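You operate a simulated robot arm through the tools that you are given. There is no shell and no other tool. Be economical: measure what you need, move in short steps, check, and stop when the job is done.

You run a simulated two-armed robot. Do the job below in one go: nothing can be reset, and whatever is moved stays where it is left.

JOB
Drop-test the black corner sample once from the catch.
Fine: first the sample on the slide, then the weight up till the catch takes it, slide in by its knob, drop button last. Where these are worked on the way, their far stop is far enough and under half their travel is too little: drop weight.

The check looks at the end state, three seconds after you hand in, the way a careful person would. Anything else that was tipped, shoved, dropped, spilled or broken makes it a failure.

ROBOT AND FRAMES
Two 7-joint arms with two-finger parallel grippers on one trunk, on a base that drives. Base frame: it is fixed to the floor where the robot stands at the start and does not move with it; the origin is under the middle of the robot, x ahead of it, y to its left, z up. Lengths are in mm, angles in rad, forces in N, time in s.
The left shoulder is at the start at [-92, 119, 825], the right one opposite. With the tool pointing down near the work surface each hand reaches from about 160 to 580 mm from the robot's upright axis, wherever it stands, measured 20 degrees to its own side. Places, roughly: bed of the sample slide [500, 200, 800]; black corner sample (5x6x5 cm) [800, 300, 800]; drop button [700, 100, 800]; drop weight [600, 200, 800]; orange corner sample (5x6x5 cm) [800, 200, 800]; sample slide [500, 200, 800]. Payload 3.43 kg a hand.
The TCP of each hand is the grasp point between the finger pads, 30 mm short of the fingertips. In the tool frame z runs along the fingers and y along their closing line. The gripper opens to 94 mm. The fingers are 28 mm wide and 10 mm thick; the gripper's body (50 by 96 mm) begins 55 mm behind the TCP.
Orientation is that of the tool frame in the base frame, as a unit quaternion [w, x, y, z]. With the fingers straight down and closing along the base's y, the tool's x points along the base's -x, its y along +y and its z along -z.

CONTROLS
- The arms move only by the tool apply_moves. It takes "left_commands", "right_commands" or both (then of equal length, played together; a hand with none holds still); each is a list that holds one entry, the list of rows, each a list of 7 numbers: the shift along the tool's x, y, z in mm, then the turn, a rotation vector about the tool's x, y, z in rad, then the gripper command, from -1 (shut) to 1 (fully open), values between in proportion. In form: [[[x, y, z, rx, ry, rz, fingers], ...]]. A call has 1 to 20 rows; each row is the pose to reach, as a shift and turn from the pose commanded when the call began, along the tool's axes at that moment. Rows are played at 5 a second. More than 50 mm and 0.15 rad between two rows, or a gripper value outside its range, and nothing of the call is played. A pose out of reach is approached as far as the arm can. The call stops where the force on the tool passes 70 N (or 10 N more than at its start, if that is more) or the arm is blocked; 0.2 s more then pass. Each finger travels about 153 mm/s and halts on what it meets, pressing with about 44 N; the grip force reading is that of the motor and also rises with nothing between the fingers. The clock runs only during rows and for 0.2 s after the last one: add rows that repeat a pose to give the fingers time. It gives the time, the measured TCP pose, the force on the tool (base axes), the opening and the grip force at its end, in the units of the frame above (readings bear some noise), with the torque about the TCP (base axes, N m) and any sound that the robot's microphone picked up.
- Cameras (640 x 400 px; columns grow to the right, rows downward): "scene" is now at [37.1, 16.8, 1538]; the picture's right is [0.20, -0.98, 0.00], its down [-0.71, -0.15, -0.69] and it looks along [0.67, 0.14, -0.73] (base axes); focal length 249 px, centre (320, 200). "left" rides on the left gripper at [76, -14, -103] in its tool frame; the picture's right is [0.18, 0.98, 0.00], its down [-0.75, 0.14, -0.64] and it looks along [-0.63, 0.12, 0.77] (tool axes); focal length 243 px, centre (320, 200). "right" rides on the right gripper at [76, 14, -103] in its tool frame; the picture's right is [-0.18, 0.98, 0.00], its down [-0.75, -0.14, -0.64] and it looks along [-0.63, -0.12, 0.77] (tool axes); focal length 243 px, centre (320, 200).
- get_image(camera): a new picture of that camera. No time passes.
- raise_lower(by): slides the trunk up (or, below 0, down) by that many mm; the arms and the scene camera ride with it, the base frame stays. It gives what a move gives, with no picture.
- roll_base(legs): drives the robot by 1 to 6 legs, each [ahead, left, turn to the left] in mm, mm and rad, along the robot's own axes; the way and the turn of a leg run together, so that a leg with both is an arc; at most 1500 mm and 3.142 rad a leg. The arms and the cameras ride along, it lands a little off, and it stops where it bumps. It gives what a move gives.
- aim_head(pan, tilt): turns the head with the scene camera to pan (to the left, within 2.496 rad either way) and tilt (down, from -0.506 to 1.204), counted from straight ahead of the robot. It gives what a move gives.
- pixel_to_xyz(camera, pixels): there is no depth. For up to 12 entries [column, row, z] of the newest picture of that camera ("zoom" is the newest enlarged one), the place [x, y] in the base frame at which the ray of that pixel passes the height z, good to about 2 mm. No time passes.
- inspect(camera, box): a new picture of the part [left, top, right, bottom] of that camera's present view, enlarged. No time passes.
- close_job(): hands the job in; it is judged then, once.

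Keep the steps short. Do not move on a guess: measure, check each grasp and each placing, and mend mistakes. In all there are 80 turns and 78 pictures (those below and enlarged ones count). Leave the grippers open and the arms clear of the work at the hand-in unless told otherwise, and finish with a single line.

The tools are called after ">>>" by a JSON object that holds its "api" and its "payload". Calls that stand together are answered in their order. apply_moves: Moves the arms, as the interface text tells. Its arguments: {"type":"object","properties":{"left_commands":{"type":"array","items":{"type":"array","items":{"type":"array","items":{"type":"number"}}}},"right_commands":{"type":"array","items":{"type":"array","items":{"type":"array","items":{"type":"number"}}}}},"required":[]} The other tools are called the same way: raise_lower (by) slides the trunk up or down; roll_base (legs) drives the base; aim_head (pan, tilt) turns the head that bears the scene camera; get_image (camera) takes a picture; pixel_to_xyz (camera, pixels) gives the place at which the rays of pixels pass given heights; inspect (camera, box) takes an enlarged picture of a part of a camera's view; close_job () hands the job in.

At the start:

```text
t: 0.0
left_ee_pos: [264.1, 250.0, 1218.4]
left_ee_rot: [0.001, 0.0, 1.0, 0.0]
left_ft_force: [0.1, 0.3, 0.1]
left_moment: [-0.02, -0.01, 0.0]
left_grip_width: 94.3
left_finger_force: 0.1
right_ee_pos: [293.8, -48.5, 1186.5]
right_ee_rot: [0.001, 0.001, 1.0, 0.0]
right_ft_force: [0.7, 0.2, 0.1]
right_moment: [-0.01, -0.01, 0.02]
right_grip_width: 93.7
right_finger_force: 0.0
trunk travel left (down, up): [-250.0, 85.0]
robot x, y, heading: [0.2, -0.3, -0.003]
head pan, tilt: [0.206, 0.815]
```

scene: 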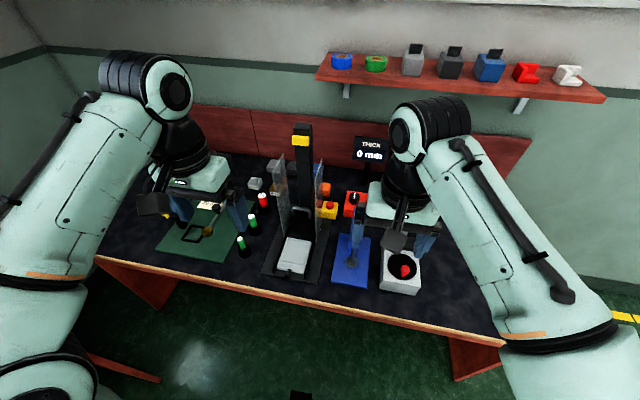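
right: 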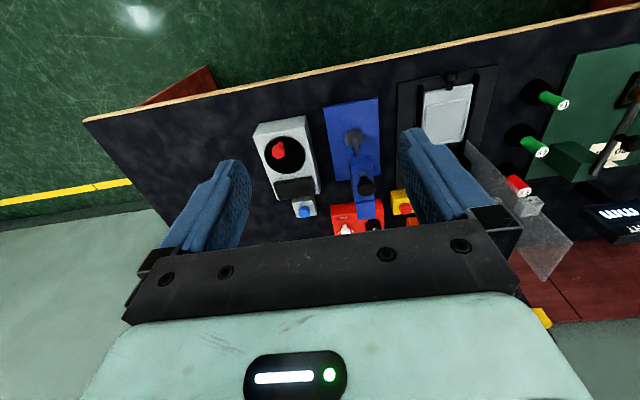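
left: 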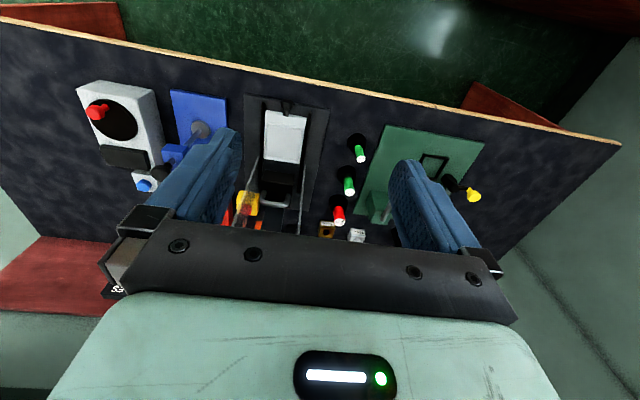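

I'll enlarge the middle of the scene to identify the drop tester and the samples.

>>> {"api": "inspect", "payload": {"camera": "scene", "box": [220, 110, 420, 300]}}

>>> {"api": "inspect", "payload": {"camera": "left", "box": [220, 80, 400, 250]}}

```text
2.11 times, centred on (320, 205) of scene
```

zoom: 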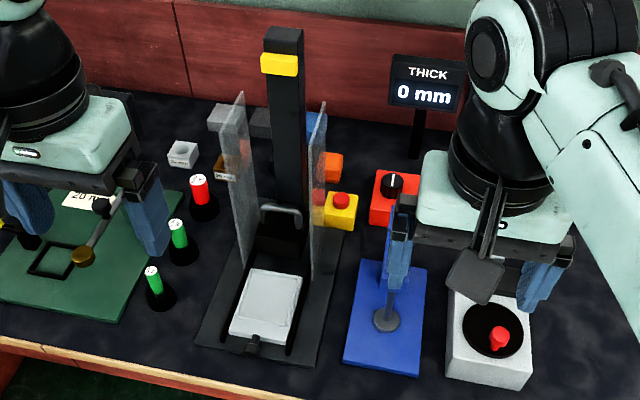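

```text
2.35 times, centred on (310, 165) of left
```

zoom: 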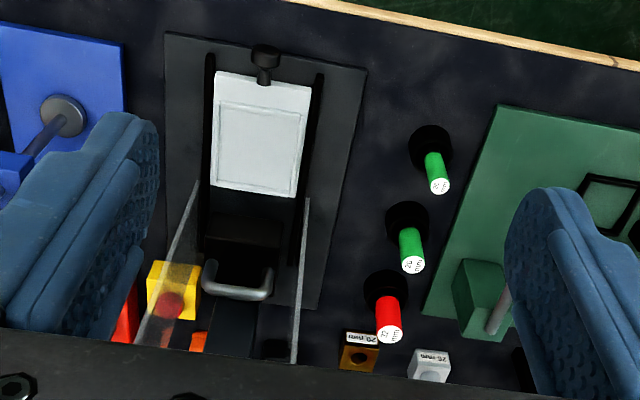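

The samples are hidden behind the tester; I'll look closer there.

>>> {"api": "inspect", "payload": {"camera": "scene", "box": [240, 150, 350, 220]}}

>>> {"api": "inspect", "payload": {"camera": "scene", "box": [130, 140, 250, 220]}}

```text
5.71 times, centred on (295, 185) of scene
```

zoom: 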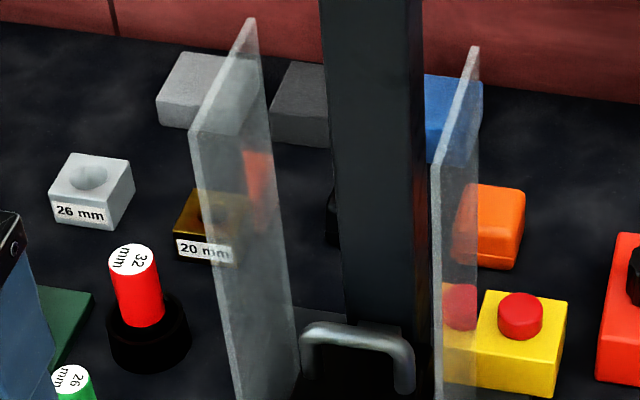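

```text
5.00 times, centred on (190, 180) of scene
```

zoom: 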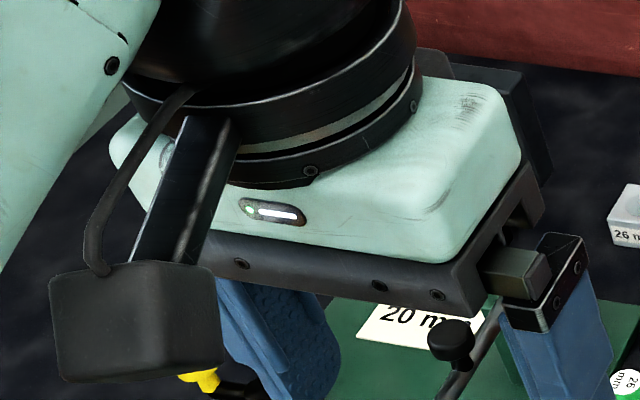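

Something dark stands behind the tower. I'll move the left hand left and ahead (well clear of the tower, top about z 1175, y about 195) to look behind with its camera.

>>> {"api": "apply_moves", "payload": {"left_commands": [[[0, 35, 0, 0, 0, 0, 1], [0, 70, 0, 0, 0, 0, 1], [0, 105, 0, 0, 0, 0, 1], [0, 140, 0, 0, 0, 0, 1], [-40, 140, 0, 0, 0, 0, 1], [-80, 140, 0, 0, 0, 0, 1], [-120, 140, 0, 0, 0, 0, 1], [-160, 140, 0, 0, 0, 0, 1]]]}}

>>> {"api": "get_image", "payload": {"camera": "left"}}

>>> {"api": "get_image", "payload": {"camera": "scene"}}

```text
t: 1.8
left_ee_pos: [333.7, 362.7, 1188.9]
left_ee_rot: [0.001, -0.001, 1.0, 0.0]
left_ft_force: [0.0, 0.1, 1.2]
left_moment: [0.01, 0.0, 0.02]
left_grip_width: 94.0
left_finger_force: 0.2
left hand out of reach, approached as far as the arm can: row 4, 5, 6, 7, 8
right_ee_pos: [294.3, -48.5, 1185.2]
right_ee_rot: [0.001, -0.001, 1.0, 0.001]
right_ft_force: [0.0, 0.3, 0.4]
right_moment: [0.01, 0.02, 0.0]
right_grip_width: 93.9
right_finger_force: 0.1
trunk travel left (down, up): [-250.0, 85.0]
robot x, y, heading: [1.1, -0.6, 0.001]
head pan, tilt: [0.206, 0.815]
```

```text
70 pictures are left
```

left: 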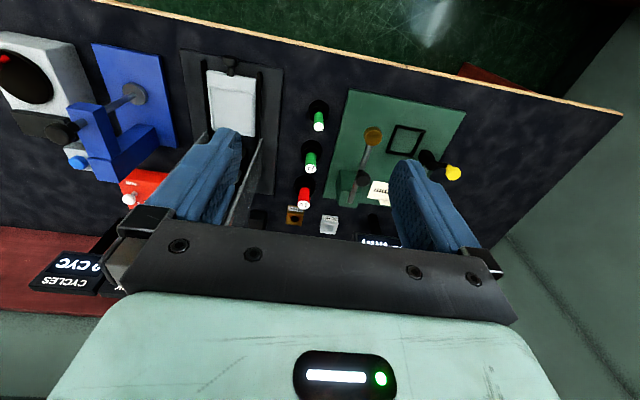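

```text
69 pictures are left
```

scene: 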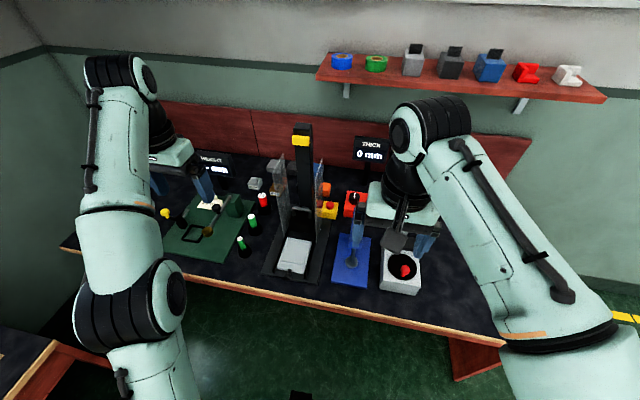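

Reach is limited and I need the table height; I'll triangulate the tester's base plate's front-left corner: (262,277) in scene and (283,70) in left, and table edge points.

>>> {"api": "pixel_to_xyz", "payload": {"camera": "scene", "pixels": [[262, 277, 750], [262, 277, 800], [290, 288, 750], [290, 288, 800], [440, 325, 750], [68, 247, 750], [326, 185, 800], [302, 125, 1175]]}}

>>> {"api": "pixel_to_xyz", "payload": {"camera": "left", "pixels": [[283, 70, 700], [283, 70, 750], [283, 70, 800], [318, 128, 750], [318, 128, 800], [318, 128, 850]]}}

>>> {"api": "inspect", "payload": {"camera": "scene", "box": [240, 120, 350, 290]}}

```text
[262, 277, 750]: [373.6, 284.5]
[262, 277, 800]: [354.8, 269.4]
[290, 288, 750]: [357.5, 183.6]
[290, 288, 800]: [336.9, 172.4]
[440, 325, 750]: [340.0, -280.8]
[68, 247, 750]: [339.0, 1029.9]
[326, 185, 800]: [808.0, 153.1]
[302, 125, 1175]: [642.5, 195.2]
```

```text
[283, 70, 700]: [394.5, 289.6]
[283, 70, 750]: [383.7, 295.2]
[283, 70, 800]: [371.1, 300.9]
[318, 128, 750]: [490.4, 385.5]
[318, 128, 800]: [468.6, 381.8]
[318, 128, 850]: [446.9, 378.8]
```

```text
2.35 times, centred on (295, 205) of scene
```

zoom: 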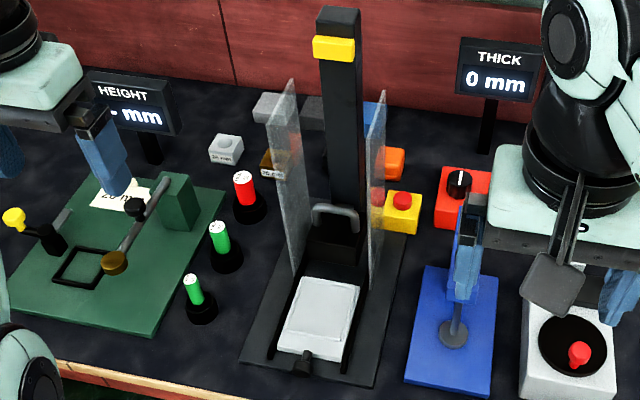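

Table front edge is at x about 345. I'll look down to see the robot's base against the table before driving nearer.

>>> {"api": "aim_head", "payload": {"pan": 0.0, "tilt": 1.2}}

>>> {"api": "get_image", "payload": {"camera": "scene"}}

```text
t: 2.7
left_ee_pos: [332.2, 362.1, 1188.9]
left_ee_rot: [0.001, 0.0, 1.0, 0.0]
left_ft_force: [0.2, -0.2, 0.1]
left_moment: [-0.03, 0.01, 0.04]
left_grip_width: 93.9
left_finger_force: 0.0
right_ee_pos: [293.3, -48.8, 1184.9]
right_ee_rot: [0.002, -0.001, 1.0, 0.0]
right_ft_force: [-0.1, -0.1, -0.2]
right_moment: [0.0, 0.01, 0.0]
right_grip_width: 94.2
right_finger_force: 0.0
trunk travel left (down, up): [-250.0, 85.0]
robot x, y, heading: [1.2, -2.4, 0.002]
head pan, tilt: [0.0, 1.201]
```

```text
67 pictures are left
```

scene: 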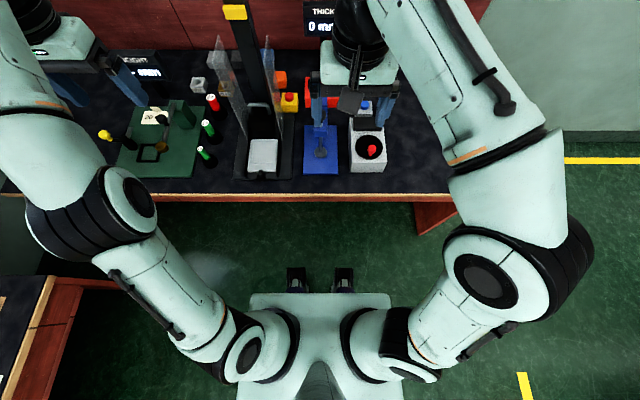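

>>> {"api": "pixel_to_xyz", "payload": {"camera": "scene", "pixels": [[297, 266, 0], [297, 266, 100], [320, 293, 0], [320, 293, 300], [320, 203, 740], [100, 285, 740], [55, 278, 740], [415, 203, 740], [440, 235, 0]]}}

```text
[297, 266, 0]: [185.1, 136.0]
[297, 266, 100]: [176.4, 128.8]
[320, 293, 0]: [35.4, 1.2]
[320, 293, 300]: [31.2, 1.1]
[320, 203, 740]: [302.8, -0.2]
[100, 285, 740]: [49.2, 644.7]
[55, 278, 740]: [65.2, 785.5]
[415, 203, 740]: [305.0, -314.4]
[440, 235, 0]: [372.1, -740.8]
```

The feet fit under the table; the trunk has about 270 mm of room. I'll drive ahead 110 and left 100 first and look behind the tower.

>>> {"api": "roll_base", "payload": {"legs": [[110, 100, 0]]}}

>>> {"api": "aim_head", "payload": {"pan": 0.0, "tilt": 0.95}}

>>> {"api": "get_image", "payload": {"camera": "scene"}}

```text
t: 4.2
left_ee_pos: [443.3, 464.9, 1188.8]
left_ee_rot: [0.002, 0.0, 1.0, 0.0]
left_ft_force: [0.8, -0.3, -0.4]
left_moment: [0.01, 0.02, 0.03]
left_grip_width: 94.1
left_finger_force: 0.2
right_ee_pos: [403.4, 54.0, 1185.2]
right_ee_rot: [0.001, 0.0, 1.0, 0.001]
right_ft_force: [0.2, -0.2, 0.3]
right_moment: [0.01, 0.03, -0.02]
right_grip_width: 94.1
right_finger_force: 0.0
trunk travel left (down, up): [-250.0, 85.0]
robot x, y, heading: [111.4, 101.6, 0.001]
head pan, tilt: [0.0, 1.201]
```

```text
t: 5.0
left_ee_pos: [443.7, 464.9, 1189.8]
left_ee_rot: [0.0, 0.0, 1.0, 0.001]
left_ft_force: [-0.3, 0.3, 0.6]
left_moment: [-0.03, 0.0, -0.04]
left_grip_width: 93.9
left_finger_force: 0.0
right_ee_pos: [403.1, 52.1, 1186.2]
right_ee_rot: [0.001, 0.001, 1.0, 0.0]
right_ft_force: [0.5, 0.0, 0.3]
right_moment: [-0.04, -0.03, -0.01]
right_grip_width: 93.9
right_finger_force: 0.0
trunk travel left (down, up): [-250.0, 85.0]
robot x, y, heading: [111.7, 101.0, -0.002]
head pan, tilt: [0.0, 0.949]
```

```text
66 pictures are left
```

scene: 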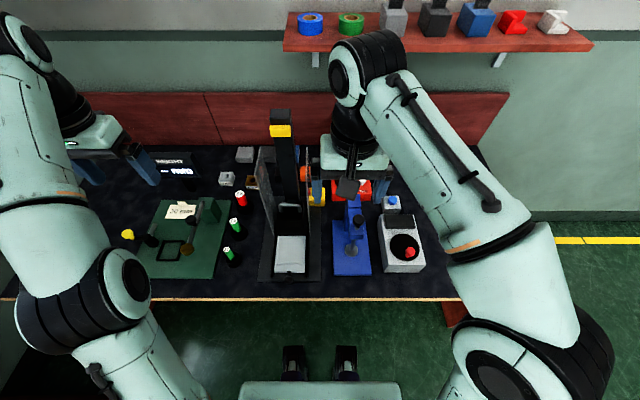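

I'll drive left 180 more to look past the tower.

>>> {"api": "roll_base", "payload": {"legs": [[0, 180, 0]]}}

>>> {"api": "aim_head", "payload": {"pan": -0.1, "tilt": 0.85}}

>>> {"api": "get_image", "payload": {"camera": "scene"}}

```text
t: 7.2
left_ee_pos: [443.6, 641.9, 1189.2]
left_ee_rot: [0.0, 0.002, 1.0, 0.0]
left_ft_force: [-0.2, -0.1, 0.0]
left_moment: [-0.01, -0.01, 0.0]
left_grip_width: 93.9
left_finger_force: 0.0
right_ee_pos: [402.0, 230.0, 1184.4]
right_ee_rot: [0.001, 0.001, 1.0, 0.0]
right_ft_force: [0.4, 0.7, -0.4]
right_moment: [-0.02, 0.0, 0.03]
right_grip_width: 94.0
right_finger_force: 0.1
trunk travel left (down, up): [-250.0, 85.0]
robot x, y, heading: [109.4, 279.5, -0.005]
head pan, tilt: [0.0, 0.949]
```

```text
t: 7.9
left_ee_pos: [443.7, 642.7, 1189.1]
left_ee_rot: [0.001, 0.001, 1.0, 0.001]
left_ft_force: [-0.1, 0.5, 0.2]
left_moment: [0.0, 0.0, 0.02]
left_grip_width: 94.1
left_finger_force: 0.1
right_ee_pos: [403.4, 229.0, 1186.2]
right_ee_rot: [0.001, 0.002, 1.0, 0.001]
right_ft_force: [-0.1, 0.5, 0.1]
right_moment: [0.0, -0.01, 0.01]
right_grip_width: 93.7
right_finger_force: 0.1
trunk travel left (down, up): [-250.0, 85.0]
robot x, y, heading: [108.0, 279.6, -0.01]
head pan, tilt: [-0.099, 0.85]
```

```text
65 pictures are left
```

scene: 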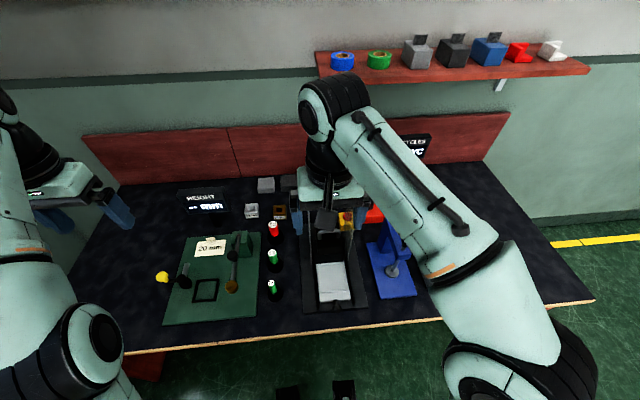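

The right arm blocks the view; I'll swing it to the right and back.

>>> {"api": "apply_moves", "payload": {"right_commands": [[[15, -45, 0, 0, 0, 0, 1], [30, -90, 0, 0, 0, 0, 1], [45, -135, 0, 0, 0, 0, 1], [60, -180, 0, 0, 0, 0, 1], [60, -225, 0, 0, 0, 0, 1], [60, -270, 0, 0, 0, 0, 1]]]}}

>>> {"api": "get_image", "payload": {"camera": "scene"}}

```text
t: 9.3
left_ee_pos: [444.2, 641.8, 1188.8]
left_ee_rot: [0.001, 0.002, 1.0, 0.001]
left_ft_force: [-0.2, 0.1, -0.6]
left_moment: [0.05, 0.02, 0.0]
left_grip_width: 93.9
left_finger_force: 0.1
right_ee_pos: [341.2, -41.6, 1184.3]
right_ee_rot: [0.001, 0.001, 1.0, 0.0]
right_ft_force: [0.3, 0.4, 0.3]
right_moment: [0.02, -0.02, 0.0]
right_grip_width: 94.2
right_finger_force: 0.1
trunk travel left (down, up): [-250.0, 85.0]
robot x, y, heading: [110.4, 275.8, -0.005]
head pan, tilt: [-0.099, 0.85]
```

```text
64 pictures are left
```

scene: 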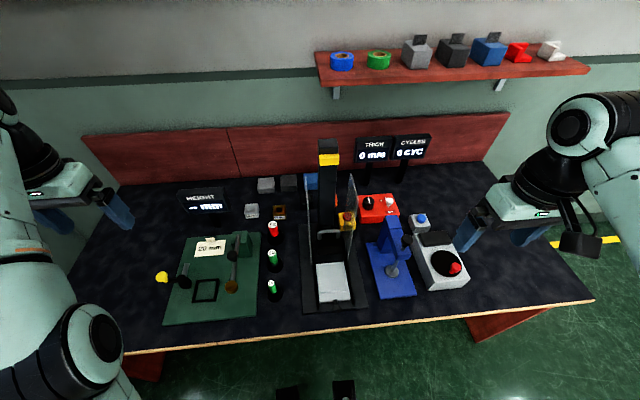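

>>> {"api": "inspect", "payload": {"camera": "scene", "box": [240, 155, 360, 235]}}

>>> {"api": "inspect", "payload": {"camera": "scene", "box": [290, 130, 400, 320]}}

```text
5.00 times, centred on (300, 195) of scene
```

zoom: 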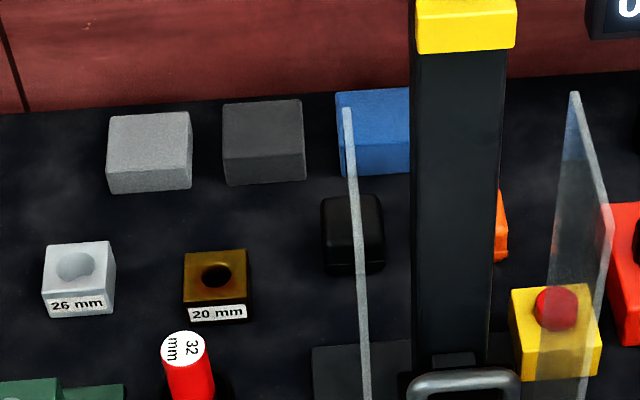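

```text
2.11 times, centred on (345, 225) of scene
```

zoom: 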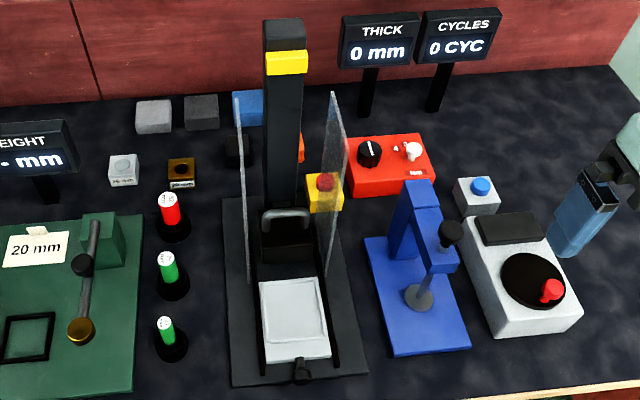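

The black sample is behind the tester, left of the tower. I'll triangulate the table height with the plate corner (zoom (232,384)) and read off the positions.

>>> {"api": "pixel_to_xyz", "payload": {"camera": "zoom", "pixels": [[232, 384, 720], [232, 384, 750], [232, 384, 780], [368, 372, 750], [223, 198, 750], [240, 170, 750], [240, 100, 1000], [332, 92, 1000], [285, 215, 850], [325, 180, 800], [285, 25, 1175], [243, 280, 780]]}}

>>> {"api": "pixel_to_xyz", "payload": {"camera": "scene", "pixels": [[306.4, 194, 800], [306.4, 203.5, 800], [306.4, 210, 750], [301, 198, 800], [312, 198, 800], [300, 198, 790], [340, 145, 1150]]}}

```text
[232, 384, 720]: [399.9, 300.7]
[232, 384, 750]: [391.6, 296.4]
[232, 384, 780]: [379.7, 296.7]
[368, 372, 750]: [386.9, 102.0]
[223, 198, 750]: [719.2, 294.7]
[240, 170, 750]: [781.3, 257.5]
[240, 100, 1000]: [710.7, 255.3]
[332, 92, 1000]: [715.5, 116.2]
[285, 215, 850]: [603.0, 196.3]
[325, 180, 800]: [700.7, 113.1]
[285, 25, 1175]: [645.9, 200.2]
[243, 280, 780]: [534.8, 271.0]
```

```text
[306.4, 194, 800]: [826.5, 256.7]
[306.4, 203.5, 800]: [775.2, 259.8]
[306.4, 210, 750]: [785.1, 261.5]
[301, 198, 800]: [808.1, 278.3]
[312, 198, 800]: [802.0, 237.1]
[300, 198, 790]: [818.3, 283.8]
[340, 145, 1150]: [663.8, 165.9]
```

Black sample centre about (803, 258). I need the robot nearer; look down to check trunk and table edge.

>>> {"api": "aim_head", "payload": {"pan": 0.0, "tilt": 1.2}}

>>> {"api": "get_image", "payload": {"camera": "scene"}}

```text
t: 10.1
left_ee_pos: [445.1, 642.0, 1189.0]
left_ee_rot: [0.002, 0.001, 1.0, 0.001]
left_ft_force: [0.6, -0.2, 0.4]
left_moment: [-0.01, 0.0, 0.01]
left_grip_width: 94.1
left_finger_force: 0.1
right_ee_pos: [342.1, -38.9, 1185.1]
right_ee_rot: [0.001, 0.001, 1.0, 0.001]
right_ft_force: [-0.8, -1.0, 0.4]
right_moment: [0.0, -0.01, 0.0]
right_grip_width: 94.0
right_finger_force: 0.1
trunk travel left (down, up): [-250.0, 85.0]
robot x, y, heading: [110.0, 278.5, -0.003]
head pan, tilt: [0.0, 1.201]
```

```text
61 pictures are left
```

scene: 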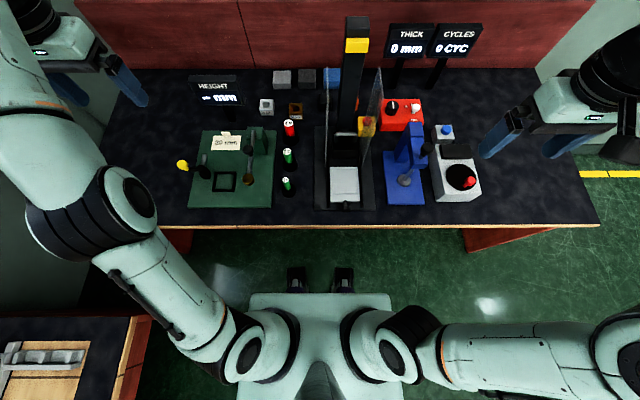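

>>> {"api": "pixel_to_xyz", "payload": {"camera": "scene", "pixels": [[320, 226, 740], [320, 293, 740], [320, 293, 900], [250, 293, 900], [250, 293, 740], [130, 318, 740], [155, 318, 600], [297, 266, 0], [282, 79, 745]]}}

```text
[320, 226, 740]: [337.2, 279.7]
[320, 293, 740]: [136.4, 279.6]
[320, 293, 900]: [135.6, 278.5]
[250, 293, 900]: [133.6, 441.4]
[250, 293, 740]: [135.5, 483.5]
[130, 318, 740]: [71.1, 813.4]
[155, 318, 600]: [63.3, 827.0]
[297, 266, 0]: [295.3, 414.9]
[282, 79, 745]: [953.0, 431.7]
```

The trunk front is 25 mm ahead of its axis, so there are 200 mm of room. I'll raise the trunk 85 for reach and clearance, then drive ahead 160.

>>> {"api": "raise_lower", "payload": {"by": 84}}

>>> {"api": "roll_base", "payload": {"legs": [[90, 0, 0], [70, 0, 0]]}}

>>> {"api": "aim_head", "payload": {"pan": 0.0, "tilt": 1.1}}

>>> {"api": "get_image", "payload": {"camera": "scene"}}

```text
t: 11.3
left_ee_pos: [443.2, 641.8, 1272.9]
left_ee_rot: [0.001, 0.001, 1.0, 0.001]
left_ft_force: [-0.3, 0.5, 0.4]
left_moment: [0.02, -0.03, -0.01]
left_grip_width: 94.2
left_finger_force: 0.1
right_ee_pos: [340.7, -38.9, 1267.9]
right_ee_rot: [0.001, 0.002, 1.0, 0.0]
right_ft_force: [-0.5, 0.1, 0.9]
right_moment: [0.03, -0.02, -0.01]
right_grip_width: 93.9
right_finger_force: 0.0
trunk travel left (down, up): [-334.0, 1.0]
robot x, y, heading: [110.6, 281.1, -0.003]
head pan, tilt: [0.0, 1.201]
```

```text
t: 13.0
left_ee_pos: [604.1, 641.3, 1272.8]
left_ee_rot: [0.001, 0.001, 1.0, 0.0]
left_ft_force: [-0.7, -0.4, -0.7]
left_moment: [-0.02, 0.01, -0.03]
left_grip_width: 94.1
left_finger_force: 0.0
right_ee_pos: [502.8, -39.6, 1270.1]
right_ee_rot: [0.001, 0.002, 1.0, -0.001]
right_ft_force: [0.3, -0.1, -0.8]
right_moment: [0.03, 0.01, -0.03]
right_grip_width: 94.2
right_finger_force: 0.1
trunk travel left (down, up): [-334.0, 1.0]
robot x, y, heading: [270.7, 273.9, -0.0]
head pan, tilt: [0.0, 1.201]
```

```text
t: 13.7
left_ee_pos: [606.0, 641.2, 1273.2]
left_ee_rot: [0.001, 0.001, 1.0, -0.001]
left_ft_force: [-0.2, 1.0, 0.0]
left_moment: [0.03, 0.04, 0.0]
left_grip_width: 93.9
left_finger_force: 0.0
right_ee_pos: [504.2, -39.7, 1269.3]
right_ee_rot: [0.001, 0.002, 1.0, 0.0]
right_ft_force: [0.6, 0.1, -1.0]
right_moment: [0.0, -0.01, 0.0]
right_grip_width: 93.9
right_finger_force: 0.0
trunk travel left (down, up): [-334.0, 1.0]
robot x, y, heading: [270.8, 282.4, -0.005]
head pan, tilt: [0.0, 1.1]
```

```text
60 pictures are left
```

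scene: 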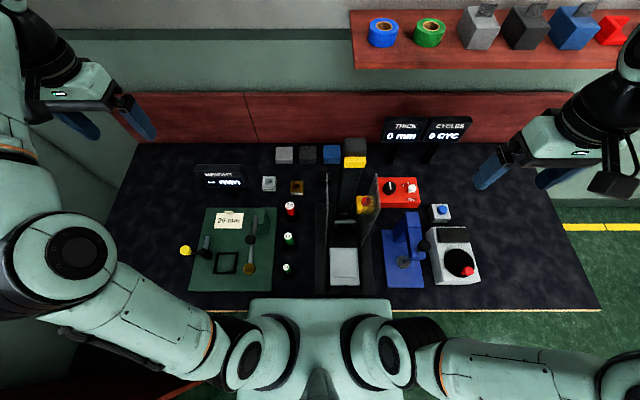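

>>> {"api": "inspect", "payload": {"camera": "scene", "box": [270, 130, 400, 220]}}

```text
4.44 times, centred on (335, 175) of scene
```

zoom: 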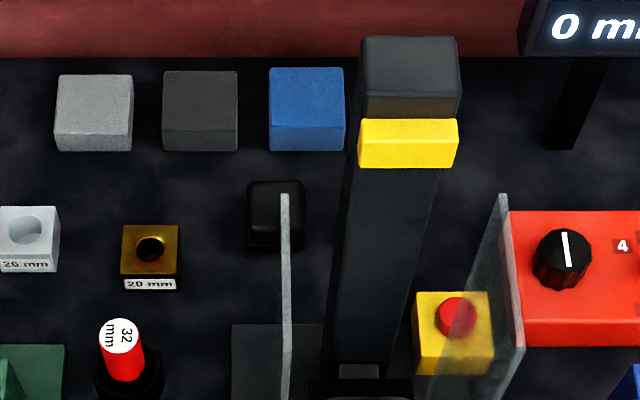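

>>> {"api": "pixel_to_xyz", "payload": {"camera": "zoom", "pixels": [[248, 205, 800], [304, 205, 800], [276, 182, 800], [276, 226, 800], [276, 248, 750], [285, 193, 1000], [285, 193, 950], [232, 325, 755], [505, 200, 1000], [400, 160, 1130], [410, 50, 1180]]}}

```text
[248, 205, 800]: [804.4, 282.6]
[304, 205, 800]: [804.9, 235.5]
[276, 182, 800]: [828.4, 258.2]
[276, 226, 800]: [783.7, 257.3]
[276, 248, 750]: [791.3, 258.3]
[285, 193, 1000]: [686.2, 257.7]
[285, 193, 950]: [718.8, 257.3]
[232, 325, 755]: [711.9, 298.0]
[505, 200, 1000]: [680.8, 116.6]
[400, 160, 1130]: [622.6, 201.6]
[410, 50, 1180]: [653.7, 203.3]
```

Sample spans y 235–283, x about 783–828; left panel is at y 258 and ends near x 690. I'll bring the left hand down to z 1020 and over to (806, 400) first.

>>> {"api": "apply_moves", "payload": {"left_commands": [[[0, 0, 45, 0, 0, 0, 1], [0, 0, 90, 0, 0, 0, 1], [0, 0, 135, 0, 0, 0, 1], [0, 0, 180, 0, 0, 0, 1], [0, 0, 225, 0, 0, 0, 1], [0, 0, 250, 0, 0, 0, 1], [-30, -36, 250, 0, 0, 0, 1], [-60, -72, 250, 0, 0, 0, 1], [-90, -108, 250, 0, 0, 0, 1], [-120, -144, 250, 0, 0, 0, 1], [-150, -180, 250, 0, 0, 0, 1], [-180, -216, 250, 0, 0, 0, 1], [-200, -241, 250, 0, 0, 0, 1], [-200, -241, 250, 0, 0, 0, 1]]]}}

>>> {"api": "get_image", "payload": {"camera": "scene"}}

>>> {"api": "get_image", "payload": {"camera": "left"}}

```text
t: 16.7
left_ee_pos: [805.4, 400.5, 1025.6]
left_ee_rot: [0.002, 0.0, 1.0, -0.001]
left_ft_force: [0.2, -0.1, -0.6]
left_moment: [0.0, 0.0, -0.01]
left_grip_width: 93.9
left_finger_force: 0.2
right_ee_pos: [502.5, -39.0, 1269.7]
right_ee_rot: [0.001, 0.001, 1.0, 0.0]
right_ft_force: [0.0, -0.4, 0.9]
right_moment: [-0.03, -0.01, 0.0]
right_grip_width: 94.1
right_finger_force: 0.1
trunk travel left (down, up): [-334.0, 1.0]
robot x, y, heading: [270.9, 280.9, 0.002]
head pan, tilt: [0.0, 1.1]
```

```text
58 pictures are left
```

scene: 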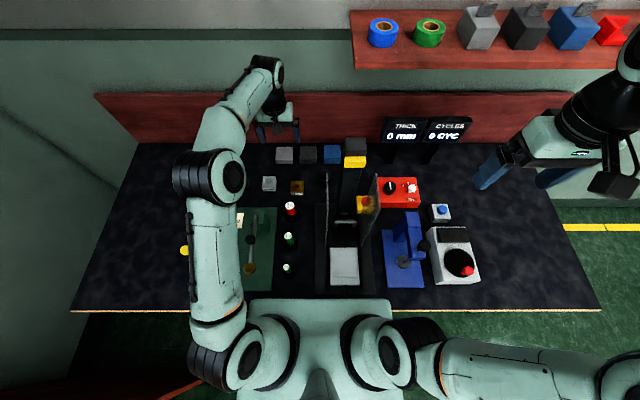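

```text
57 pictures are left
```

left: 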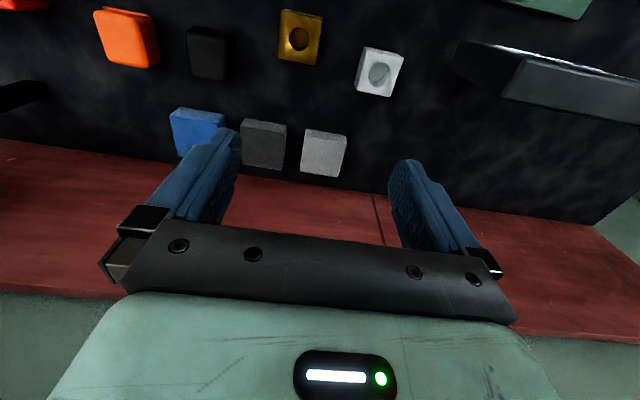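

>>> {"api": "inspect", "payload": {"camera": "left", "box": [80, 0, 340, 180]}}

```text
2.22 times, centred on (210, 90) of left
```

zoom: 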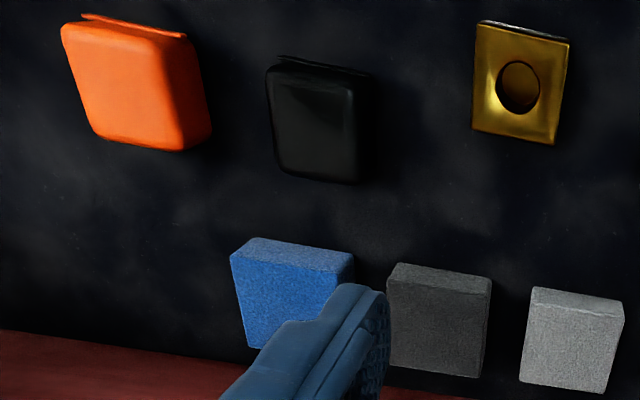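

>>> {"api": "pixel_to_xyz", "payload": {"camera": "zoom", "pixels": [[272, 68, 795], [358, 82, 795], [358, 178, 795], [282, 170, 795], [472, 125, 780], [553, 142, 780], [315, 120, 795], [315, 120, 805]]}}

```text
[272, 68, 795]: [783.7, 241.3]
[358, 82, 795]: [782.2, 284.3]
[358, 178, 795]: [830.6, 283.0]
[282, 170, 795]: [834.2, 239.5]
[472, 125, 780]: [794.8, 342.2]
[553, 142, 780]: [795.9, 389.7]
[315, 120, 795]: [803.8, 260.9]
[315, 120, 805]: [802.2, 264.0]
```

Centre about (806, 260), square to the axes. I'll go above it and down to z 880, then check.

>>> {"api": "apply_moves", "payload": {"left_commands": [[[0, -45, 0, 0, 0, 0, 1], [0, -90, 0, 0, 0, 0, 1], [0, -140, 0, 0, 0, 0, 1], [0, -140, 45, 0, 0, 0, 1], [0, -140, 90, 0, 0, 0, 1], [0, -140, 135, 0, 0, 0, 1], [0, -140, 145, 0, 0, 0, 1], [0, -140, 145, 0, 0, 0, 1]]]}}

>>> {"api": "get_image", "payload": {"camera": "scene"}}

>>> {"api": "get_image", "payload": {"camera": "left"}}

```text
t: 18.5
left_ee_pos: [804.8, 260.9, 877.7]
left_ee_rot: [0.001, 0.002, 1.0, 0.0]
left_ft_force: [0.6, -1.1, -1.2]
left_moment: [0.02, 0.01, -0.01]
left_grip_width: 94.0
left_finger_force: 0.0
right_ee_pos: [504.0, -39.9, 1270.0]
right_ee_rot: [0.001, 0.001, 1.0, 0.001]
right_ft_force: [-0.3, 0.5, -0.4]
right_moment: [0.02, 0.03, 0.01]
right_grip_width: 94.0
right_finger_force: 0.0
trunk travel left (down, up): [-334.0, 1.0]
robot x, y, heading: [267.8, 278.3, -0.002]
head pan, tilt: [0.0, 1.1]
```

```text
55 pictures are left
```

scene: 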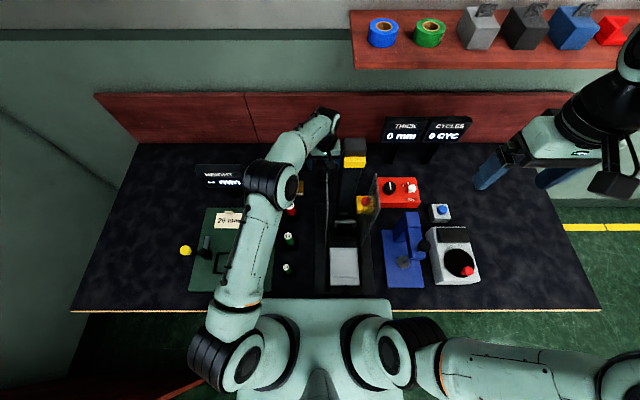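

```text
54 pictures are left
```

left: 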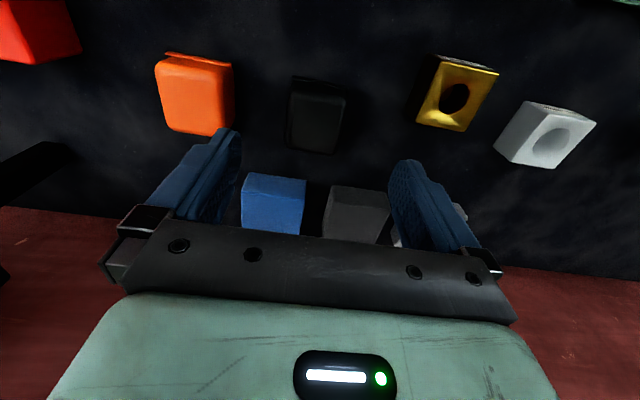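

>>> {"api": "pixel_to_xyz", "payload": {"camera": "left", "pixels": [[293, 80, 795], [347, 93, 795], [337, 152, 795], [288, 147, 795], [317, 116, 795], [317, 116, 785], [158, 62, 795], [190, 132, 795]]}}

>>> {"api": "inspect", "payload": {"camera": "left", "box": [240, 40, 400, 190]}}

```text
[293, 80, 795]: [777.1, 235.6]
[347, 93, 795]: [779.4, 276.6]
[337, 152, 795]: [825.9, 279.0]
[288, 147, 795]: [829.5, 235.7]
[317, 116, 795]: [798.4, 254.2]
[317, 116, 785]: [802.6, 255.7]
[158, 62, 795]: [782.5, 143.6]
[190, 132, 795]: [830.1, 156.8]
```

```text
2.67 times, centred on (320, 115) of left
```

zoom: 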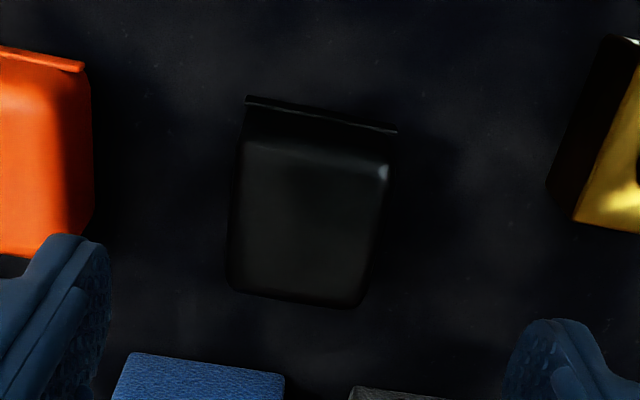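

>>> {"api": "pixel_to_xyz", "payload": {"camera": "zoom", "pixels": [[245, 142, 795], [388, 167, 795], [360, 303, 795], [228, 283, 795], [247, 98, 747], [396, 131, 747], [247, 98, 755], [306, 222, 795], [306, 222, 785]]}}

```text
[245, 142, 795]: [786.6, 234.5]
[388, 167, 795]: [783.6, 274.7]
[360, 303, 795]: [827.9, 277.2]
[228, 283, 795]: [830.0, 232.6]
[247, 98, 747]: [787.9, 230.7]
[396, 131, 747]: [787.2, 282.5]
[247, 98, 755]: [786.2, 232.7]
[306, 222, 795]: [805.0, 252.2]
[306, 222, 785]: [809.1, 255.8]
```

Top face centre ≈ (807, 257). I'll shift y by -4 and descend to TCP z 786 (tips about 9 above the table), then close.

>>> {"api": "apply_moves", "payload": {"left_commands": [[[-1, -4, 30, 0, 0, 0, 1], [-1, -4, 60, 0, 0, 0, 1], [-1, -4, 80, 0, 0, 0, 1], [-1, -4, 92, 0, 0, 0, 1], [-1, -4, 92, 0, 0, 0, 1]]]}}

>>> {"api": "get_image", "payload": {"camera": "left"}}

```text
t: 19.7
left_ee_pos: [806.6, 258.3, 786.8]
left_ee_rot: [0.0, 0.001, 1.0, 0.001]
left_ft_force: [-0.3, 0.2, -0.2]
left_moment: [0.03, -0.04, -0.01]
left_grip_width: 93.8
left_finger_force: 0.0
right_ee_pos: [503.1, -39.0, 1269.7]
right_ee_rot: [0.001, 0.001, 1.0, 0.0]
right_ft_force: [0.7, 0.0, 0.2]
right_moment: [-0.03, -0.01, 0.0]
right_grip_width: 94.2
right_finger_force: 0.1
trunk travel left (down, up): [-334.0, 1.0]
robot x, y, heading: [271.0, 281.1, -0.002]
head pan, tilt: [0.0, 1.1]
```

```text
52 pictures are left
```

left: 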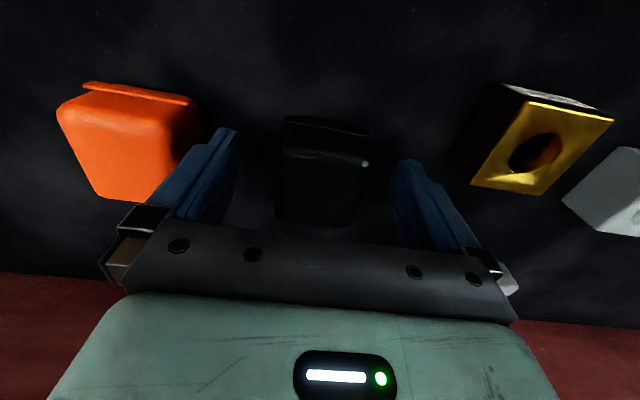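

The sample sits between the fingers. Closing.

>>> {"api": "apply_moves", "payload": {"left_commands": [[[0, 0, 0, 0, 0, 0, 0.2], [0, 0, 0, 0, 0, 0, -1], [0, 0, 0, 0, 0, 0, -1], [0, 0, 0, 0, 0, 0, -1]]]}}

```text
t: 20.7
left_ee_pos: [806.0, 257.0, 786.6]
left_ee_rot: [0.001, 0.0, 1.0, 0.001]
left_ft_force: [0.3, -0.3, -0.1]
left_moment: [0.02, -0.04, 0.02]
left_grip_width: 53.5
left_finger_force: 43.5
right_ee_pos: [504.0, -39.5, 1269.4]
right_ee_rot: [0.002, 0.002, 1.0, 0.001]
right_ft_force: [-0.5, -0.1, 0.1]
right_moment: [0.03, 0.01, 0.03]
right_grip_width: 94.1
right_finger_force: 0.1
trunk travel left (down, up): [-334.0, 1.0]
robot x, y, heading: [273.8, 277.5, -0.001]
head pan, tilt: [0.0, 1.1]
```

Held at 53.5 mm. Lift straight up 60 and check.

>>> {"api": "apply_moves", "payload": {"left_commands": [[[0, 0, -15, 0, 0, 0, -1], [0, 0, -35, 0, 0, 0, -1], [0, 0, -60, 0, 0, 0, -1], [0, 0, -60, 0, 0, 0, -1]]]}}

>>> {"api": "get_image", "payload": {"camera": "left"}}

```text
t: 21.7
left_ee_pos: [806.5, 257.8, 845.9]
left_ee_rot: [0.001, 0.001, 1.0, 0.0]
left_ft_force: [-0.3, 0.4, -0.5]
left_moment: [0.0, -0.01, 0.02]
left_grip_width: 53.4
left_finger_force: 43.9
right_ee_pos: [503.4, -39.2, 1269.0]
right_ee_rot: [0.001, 0.002, 1.0, -0.001]
right_ft_force: [0.0, -0.5, -0.7]
right_moment: [0.03, -0.02, 0.03]
right_grip_width: 94.1
right_finger_force: 0.1
trunk travel left (down, up): [-334.0, 1.0]
robot x, y, heading: [273.5, 280.2, -0.002]
head pan, tilt: [0.0, 1.1]
```

```text
51 pictures are left
```

left: 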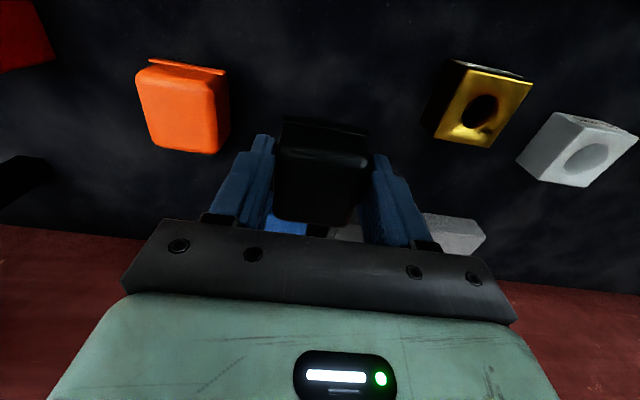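

Held. Now up to z 1030, left to y 400, back to x 600.

>>> {"api": "apply_moves", "payload": {"left_commands": [[[0, 0, -45, 0, 0, 0, -1], [0, 0, -90, 0, 0, 0, -1], [0, 0, -135, 0, 0, 0, -1], [0, 0, -185, 0, 0, 0, -1], [0, 40, -185, 0, 0, 0, -1], [0, 80, -185, 0, 0, 0, -1], [0, 120, -185, 0, 0, 0, -1], [0, 150, -185, 0, 0, 0, -1], [45, 150, -195, 0, 0, 0, -1], [90, 150, -205, 0, 0, 0, -1], [135, 150, -215, 0, 0, 0, -1], [180, 150, -225, 0, 0, 0, -1], [220, 150, -235, 0, 0, 0, -1], [220, 150, -235, 0, 0, 0, -1]]]}}

>>> {"api": "roll_base", "payload": {"legs": [[-180, 0, 0], [0, -215, 0]]}}

>>> {"api": "aim_head", "payload": {"pan": 0.15, "tilt": 0.95}}

>>> {"api": "get_image", "payload": {"camera": "scene"}}

```text
t: 24.7
left_ee_pos: [585.4, 409.1, 1082.8]
left_ee_rot: [0.001, 0.001, 1.0, 0.001]
left_ft_force: [0.4, -0.5, -0.9]
left_moment: [0.02, 0.04, 0.0]
left_grip_width: 53.6
left_finger_force: 44.3
right_ee_pos: [504.3, -39.0, 1269.4]
right_ee_rot: [0.001, 0.002, 1.0, 0.001]
right_ft_force: [-0.6, -0.9, -0.8]
right_moment: [0.0, 0.03, 0.02]
right_grip_width: 94.2
right_finger_force: 0.0
trunk travel left (down, up): [-334.0, 1.0]
robot x, y, heading: [270.1, 279.6, 0.002]
head pan, tilt: [0.0, 1.1]
```

```text
t: 28.3
left_ee_pos: [404.1, 195.5, 1080.8]
left_ee_rot: [0.002, 0.0, 1.0, 0.0]
left_ft_force: [-0.6, -1.2, -1.4]
left_moment: [0.0, -0.01, 0.02]
left_grip_width: 53.6
left_finger_force: 44.2
right_ee_pos: [324.5, -255.0, 1269.1]
right_ee_rot: [0.001, 0.0, 1.0, 0.001]
right_ft_force: [0.1, -0.6, 0.5]
right_moment: [0.01, 0.0, -0.01]
right_grip_width: 93.9
right_finger_force: 0.1
trunk travel left (down, up): [-334.0, 1.0]
robot x, y, heading: [92.0, 65.6, -0.001]
head pan, tilt: [0.0, 1.1]
```

```text
t: 29.0
left_ee_pos: [404.1, 194.7, 1082.3]
left_ee_rot: [0.001, -0.001, 1.0, 0.001]
left_ft_force: [0.3, -0.5, -0.7]
left_moment: [-0.01, 0.01, 0.01]
left_grip_width: 53.5
left_finger_force: 44.1
right_ee_pos: [324.3, -253.4, 1269.2]
right_ee_rot: [0.0, 0.0, 1.0, 0.0]
right_ft_force: [-0.5, -0.1, -0.2]
right_moment: [-0.01, -0.01, -0.03]
right_grip_width: 94.1
right_finger_force: 0.0
trunk travel left (down, up): [-334.0, 1.0]
robot x, y, heading: [92.7, 63.3, -0.001]
head pan, tilt: [0.15, 0.949]
```

```text
50 pictures are left
```

scene: 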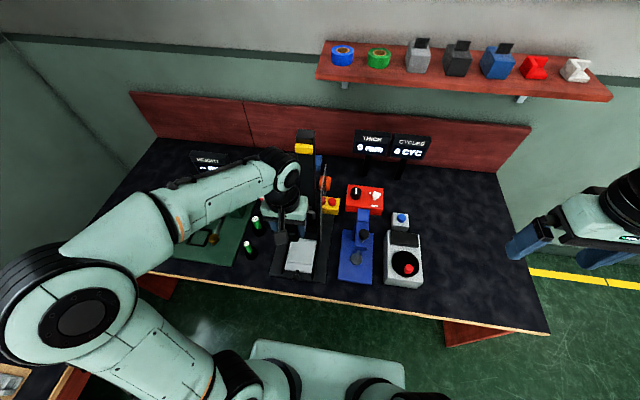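

>>> {"api": "inspect", "payload": {"camera": "scene", "box": [250, 190, 350, 310]}}

>>> {"api": "get_image", "payload": {"camera": "left"}}

```text
3.33 times, centred on (300, 250) of scene
```

zoom: 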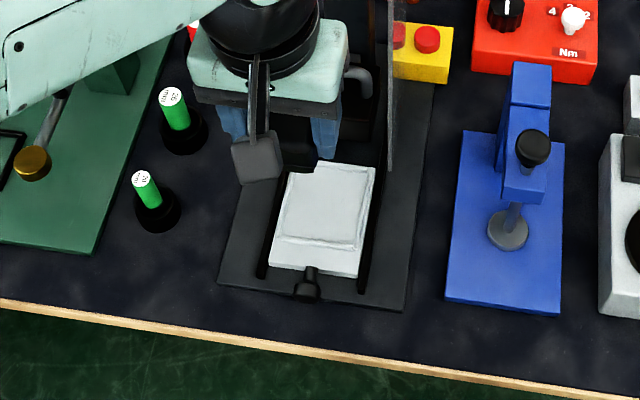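

```text
48 pictures are left
```

left: 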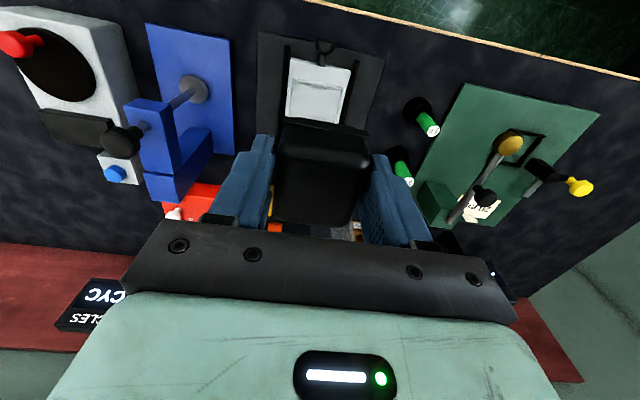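

>>> {"api": "pixel_to_xyz", "payload": {"camera": "zoom", "pixels": [[292, 168, 770], [376, 168, 770], [357, 277, 770], [270, 264, 770], [277, 242, 770], [353, 250, 770], [218, 284, 750], [404, 309, 750], [308, 292, 770]]}}

>>> {"api": "inspect", "payload": {"camera": "left", "box": [240, 20, 400, 140]}}

```text
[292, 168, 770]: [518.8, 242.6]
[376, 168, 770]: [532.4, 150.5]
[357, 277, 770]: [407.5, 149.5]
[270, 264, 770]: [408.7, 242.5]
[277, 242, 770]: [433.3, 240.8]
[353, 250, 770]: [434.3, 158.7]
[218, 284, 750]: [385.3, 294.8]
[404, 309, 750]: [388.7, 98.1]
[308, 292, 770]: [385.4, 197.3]
```

```text
3.33 times, centred on (320, 80) of left
```

zoom: 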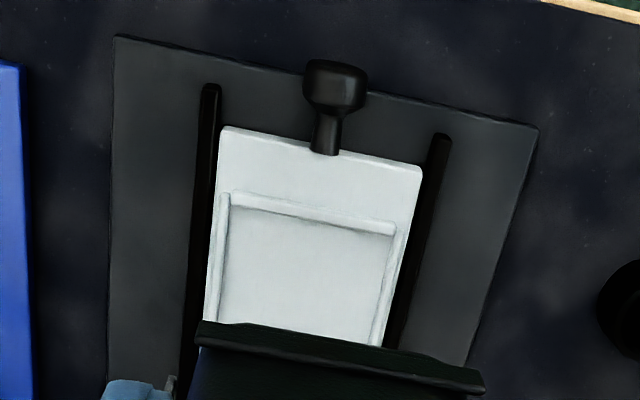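

>>> {"api": "pixel_to_xyz", "payload": {"camera": "zoom", "pixels": [[222, 128, 750], [222, 128, 770], [422, 168, 750], [422, 168, 770], [232, 208, 765], [392, 238, 765], [204, 320, 765], [372, 343, 765], [335, 62, 770], [308, 100, 770], [366, 100, 770], [540, 128, 750]]}}

```text
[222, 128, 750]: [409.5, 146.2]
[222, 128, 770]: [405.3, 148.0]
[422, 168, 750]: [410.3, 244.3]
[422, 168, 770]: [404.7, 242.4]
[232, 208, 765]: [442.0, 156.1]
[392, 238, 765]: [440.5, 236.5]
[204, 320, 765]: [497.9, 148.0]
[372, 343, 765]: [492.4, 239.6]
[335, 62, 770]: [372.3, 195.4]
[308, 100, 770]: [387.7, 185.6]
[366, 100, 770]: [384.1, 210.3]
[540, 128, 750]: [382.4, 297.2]
```

Pocket inside the tray rim: x 440–520, y 156–237, so centre (482, 196). I'll go above it and down to TCP z 850, then look.

>>> {"api": "apply_moves", "payload": {"left_commands": [[[-39, 1, 0, 0, 0, 0, -1], [-76, 2, 0, 0, 0, 0, -1], [-76, 2, 45, 0, 0, 0, -1], [-76, 2, 90, 0, 0, 0, -1], [-76, 2, 135, 0, 0, 0, -1], [-76, 2, 180, 0, 0, 0, -1], [-76, 2, 225, 0, 0, 0, -1], [-76, 2, 230, 0, 0, 0, -1]]]}}

>>> {"api": "get_image", "payload": {"camera": "left"}}

>>> {"api": "get_image", "payload": {"camera": "scene"}}

```text
t: 30.8
left_ee_pos: [479.8, 197.7, 854.0]
left_ee_rot: [0.0, 0.0, 1.0, 0.001]
left_ft_force: [-1.0, 0.2, -1.0]
left_moment: [0.0, 0.01, 0.0]
left_grip_width: 53.4
left_finger_force: 44.1
right_ee_pos: [323.5, -253.2, 1268.5]
right_ee_rot: [0.001, 0.001, 1.0, 0.0]
right_ft_force: [-0.2, -0.3, 0.1]
right_moment: [0.02, 0.0, 0.0]
right_grip_width: 94.0
right_finger_force: 0.0
trunk travel left (down, up): [-334.0, 1.0]
robot x, y, heading: [88.0, 64.7, -0.001]
head pan, tilt: [0.15, 0.949]
```

```text
46 pictures are left
```

left: 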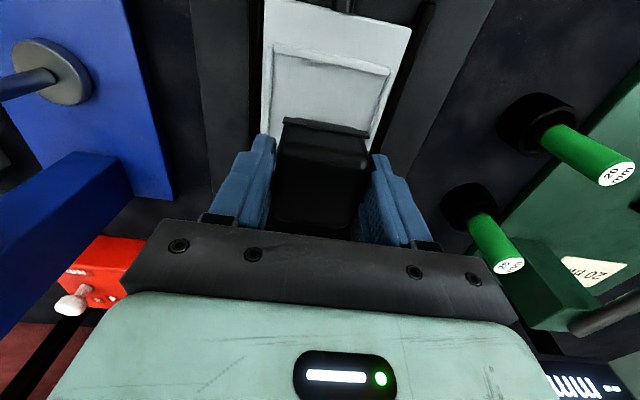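

```text
45 pictures are left
```

scene: 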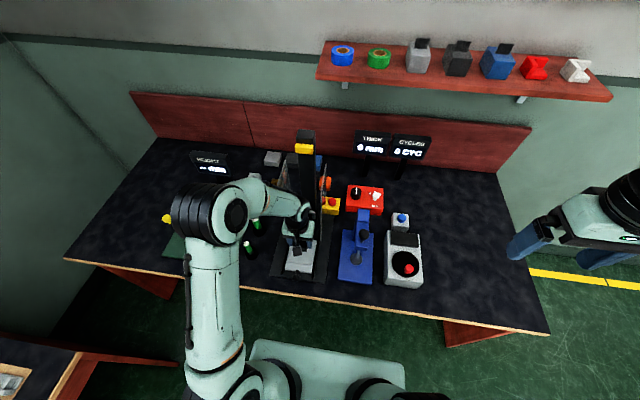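

Aligned over the pocket. Lower to TCP 812 and then in 2 mm steps to feel contact.

>>> {"api": "apply_moves", "payload": {"left_commands": [[[-2, -1, 20, 0, 0, 0, -1], [-2, -1, 38, 0, 0, 0, -1], [-2, -1, 42, 0, 0, 0, -1], [-2, -1, 45, 0, 0, 0, -1], [-2, -1, 45, 0, 0, 0, -1]]]}}

```text
t: 32.0
left_ee_pos: [484.3, 196.1, 810.1]
left_ee_rot: [0.005, -0.001, 1.0, 0.0]
left_ft_force: [1.5, 2.0, 35.7]
left_moment: [-0.01, -0.05, 0.02]
left_grip_width: 53.8
left_finger_force: 44.0
right_ee_pos: [324.0, -255.0, 1270.3]
right_ee_rot: [0.002, 0.0, 1.0, 0.001]
right_ft_force: [0.5, 0.2, 0.9]
right_moment: [0.01, 0.02, -0.04]
right_grip_width: 94.1
right_finger_force: 0.1
trunk travel left (down, up): [-334.0, 1.0]
robot x, y, heading: [90.3, 64.0, -0.002]
head pan, tilt: [0.15, 0.949]
```

Contact (36 N up) at TCP z 810. Ease up 1 mm and look before letting go.

>>> {"api": "apply_moves", "payload": {"left_commands": [[[0, 0, -1, 0, 0, 0, -1], [0, 0, -1, 0, 0, 0, -1]]]}}

>>> {"api": "inspect", "payload": {"camera": "left", "box": [180, 0, 460, 240]}}

>>> {"api": "inspect", "payload": {"camera": "scene", "box": [250, 190, 350, 310]}}

```text
t: 32.6
left_ee_pos: [482.7, 195.4, 810.2]
left_ee_rot: [0.003, -0.001, 1.0, 0.0]
left_ft_force: [1.6, 2.1, 32.5]
left_moment: [-0.02, -0.56, 0.02]
left_grip_width: 53.6
left_finger_force: 43.8
right_ee_pos: [322.4, -254.1, 1268.8]
right_ee_rot: [0.001, 0.0, 1.0, 0.001]
right_ft_force: [-0.4, 0.3, 0.6]
right_moment: [0.02, 0.0, 0.0]
right_grip_width: 94.2
right_finger_force: 0.0
trunk travel left (down, up): [-334.0, 1.0]
robot x, y, heading: [88.1, 67.8, -0.004]
head pan, tilt: [0.15, 0.949]
```

```text
1.67 times, centred on (320, 120) of left
```

zoom: 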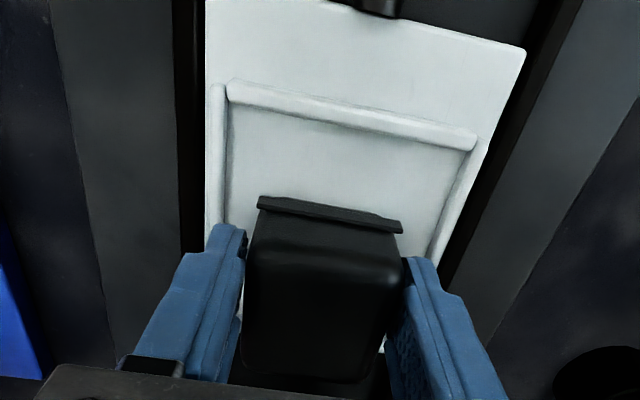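

```text
3.33 times, centred on (300, 250) of scene
```

zoom: 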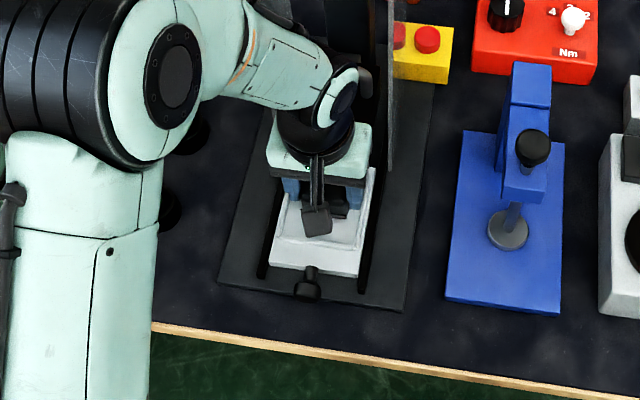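

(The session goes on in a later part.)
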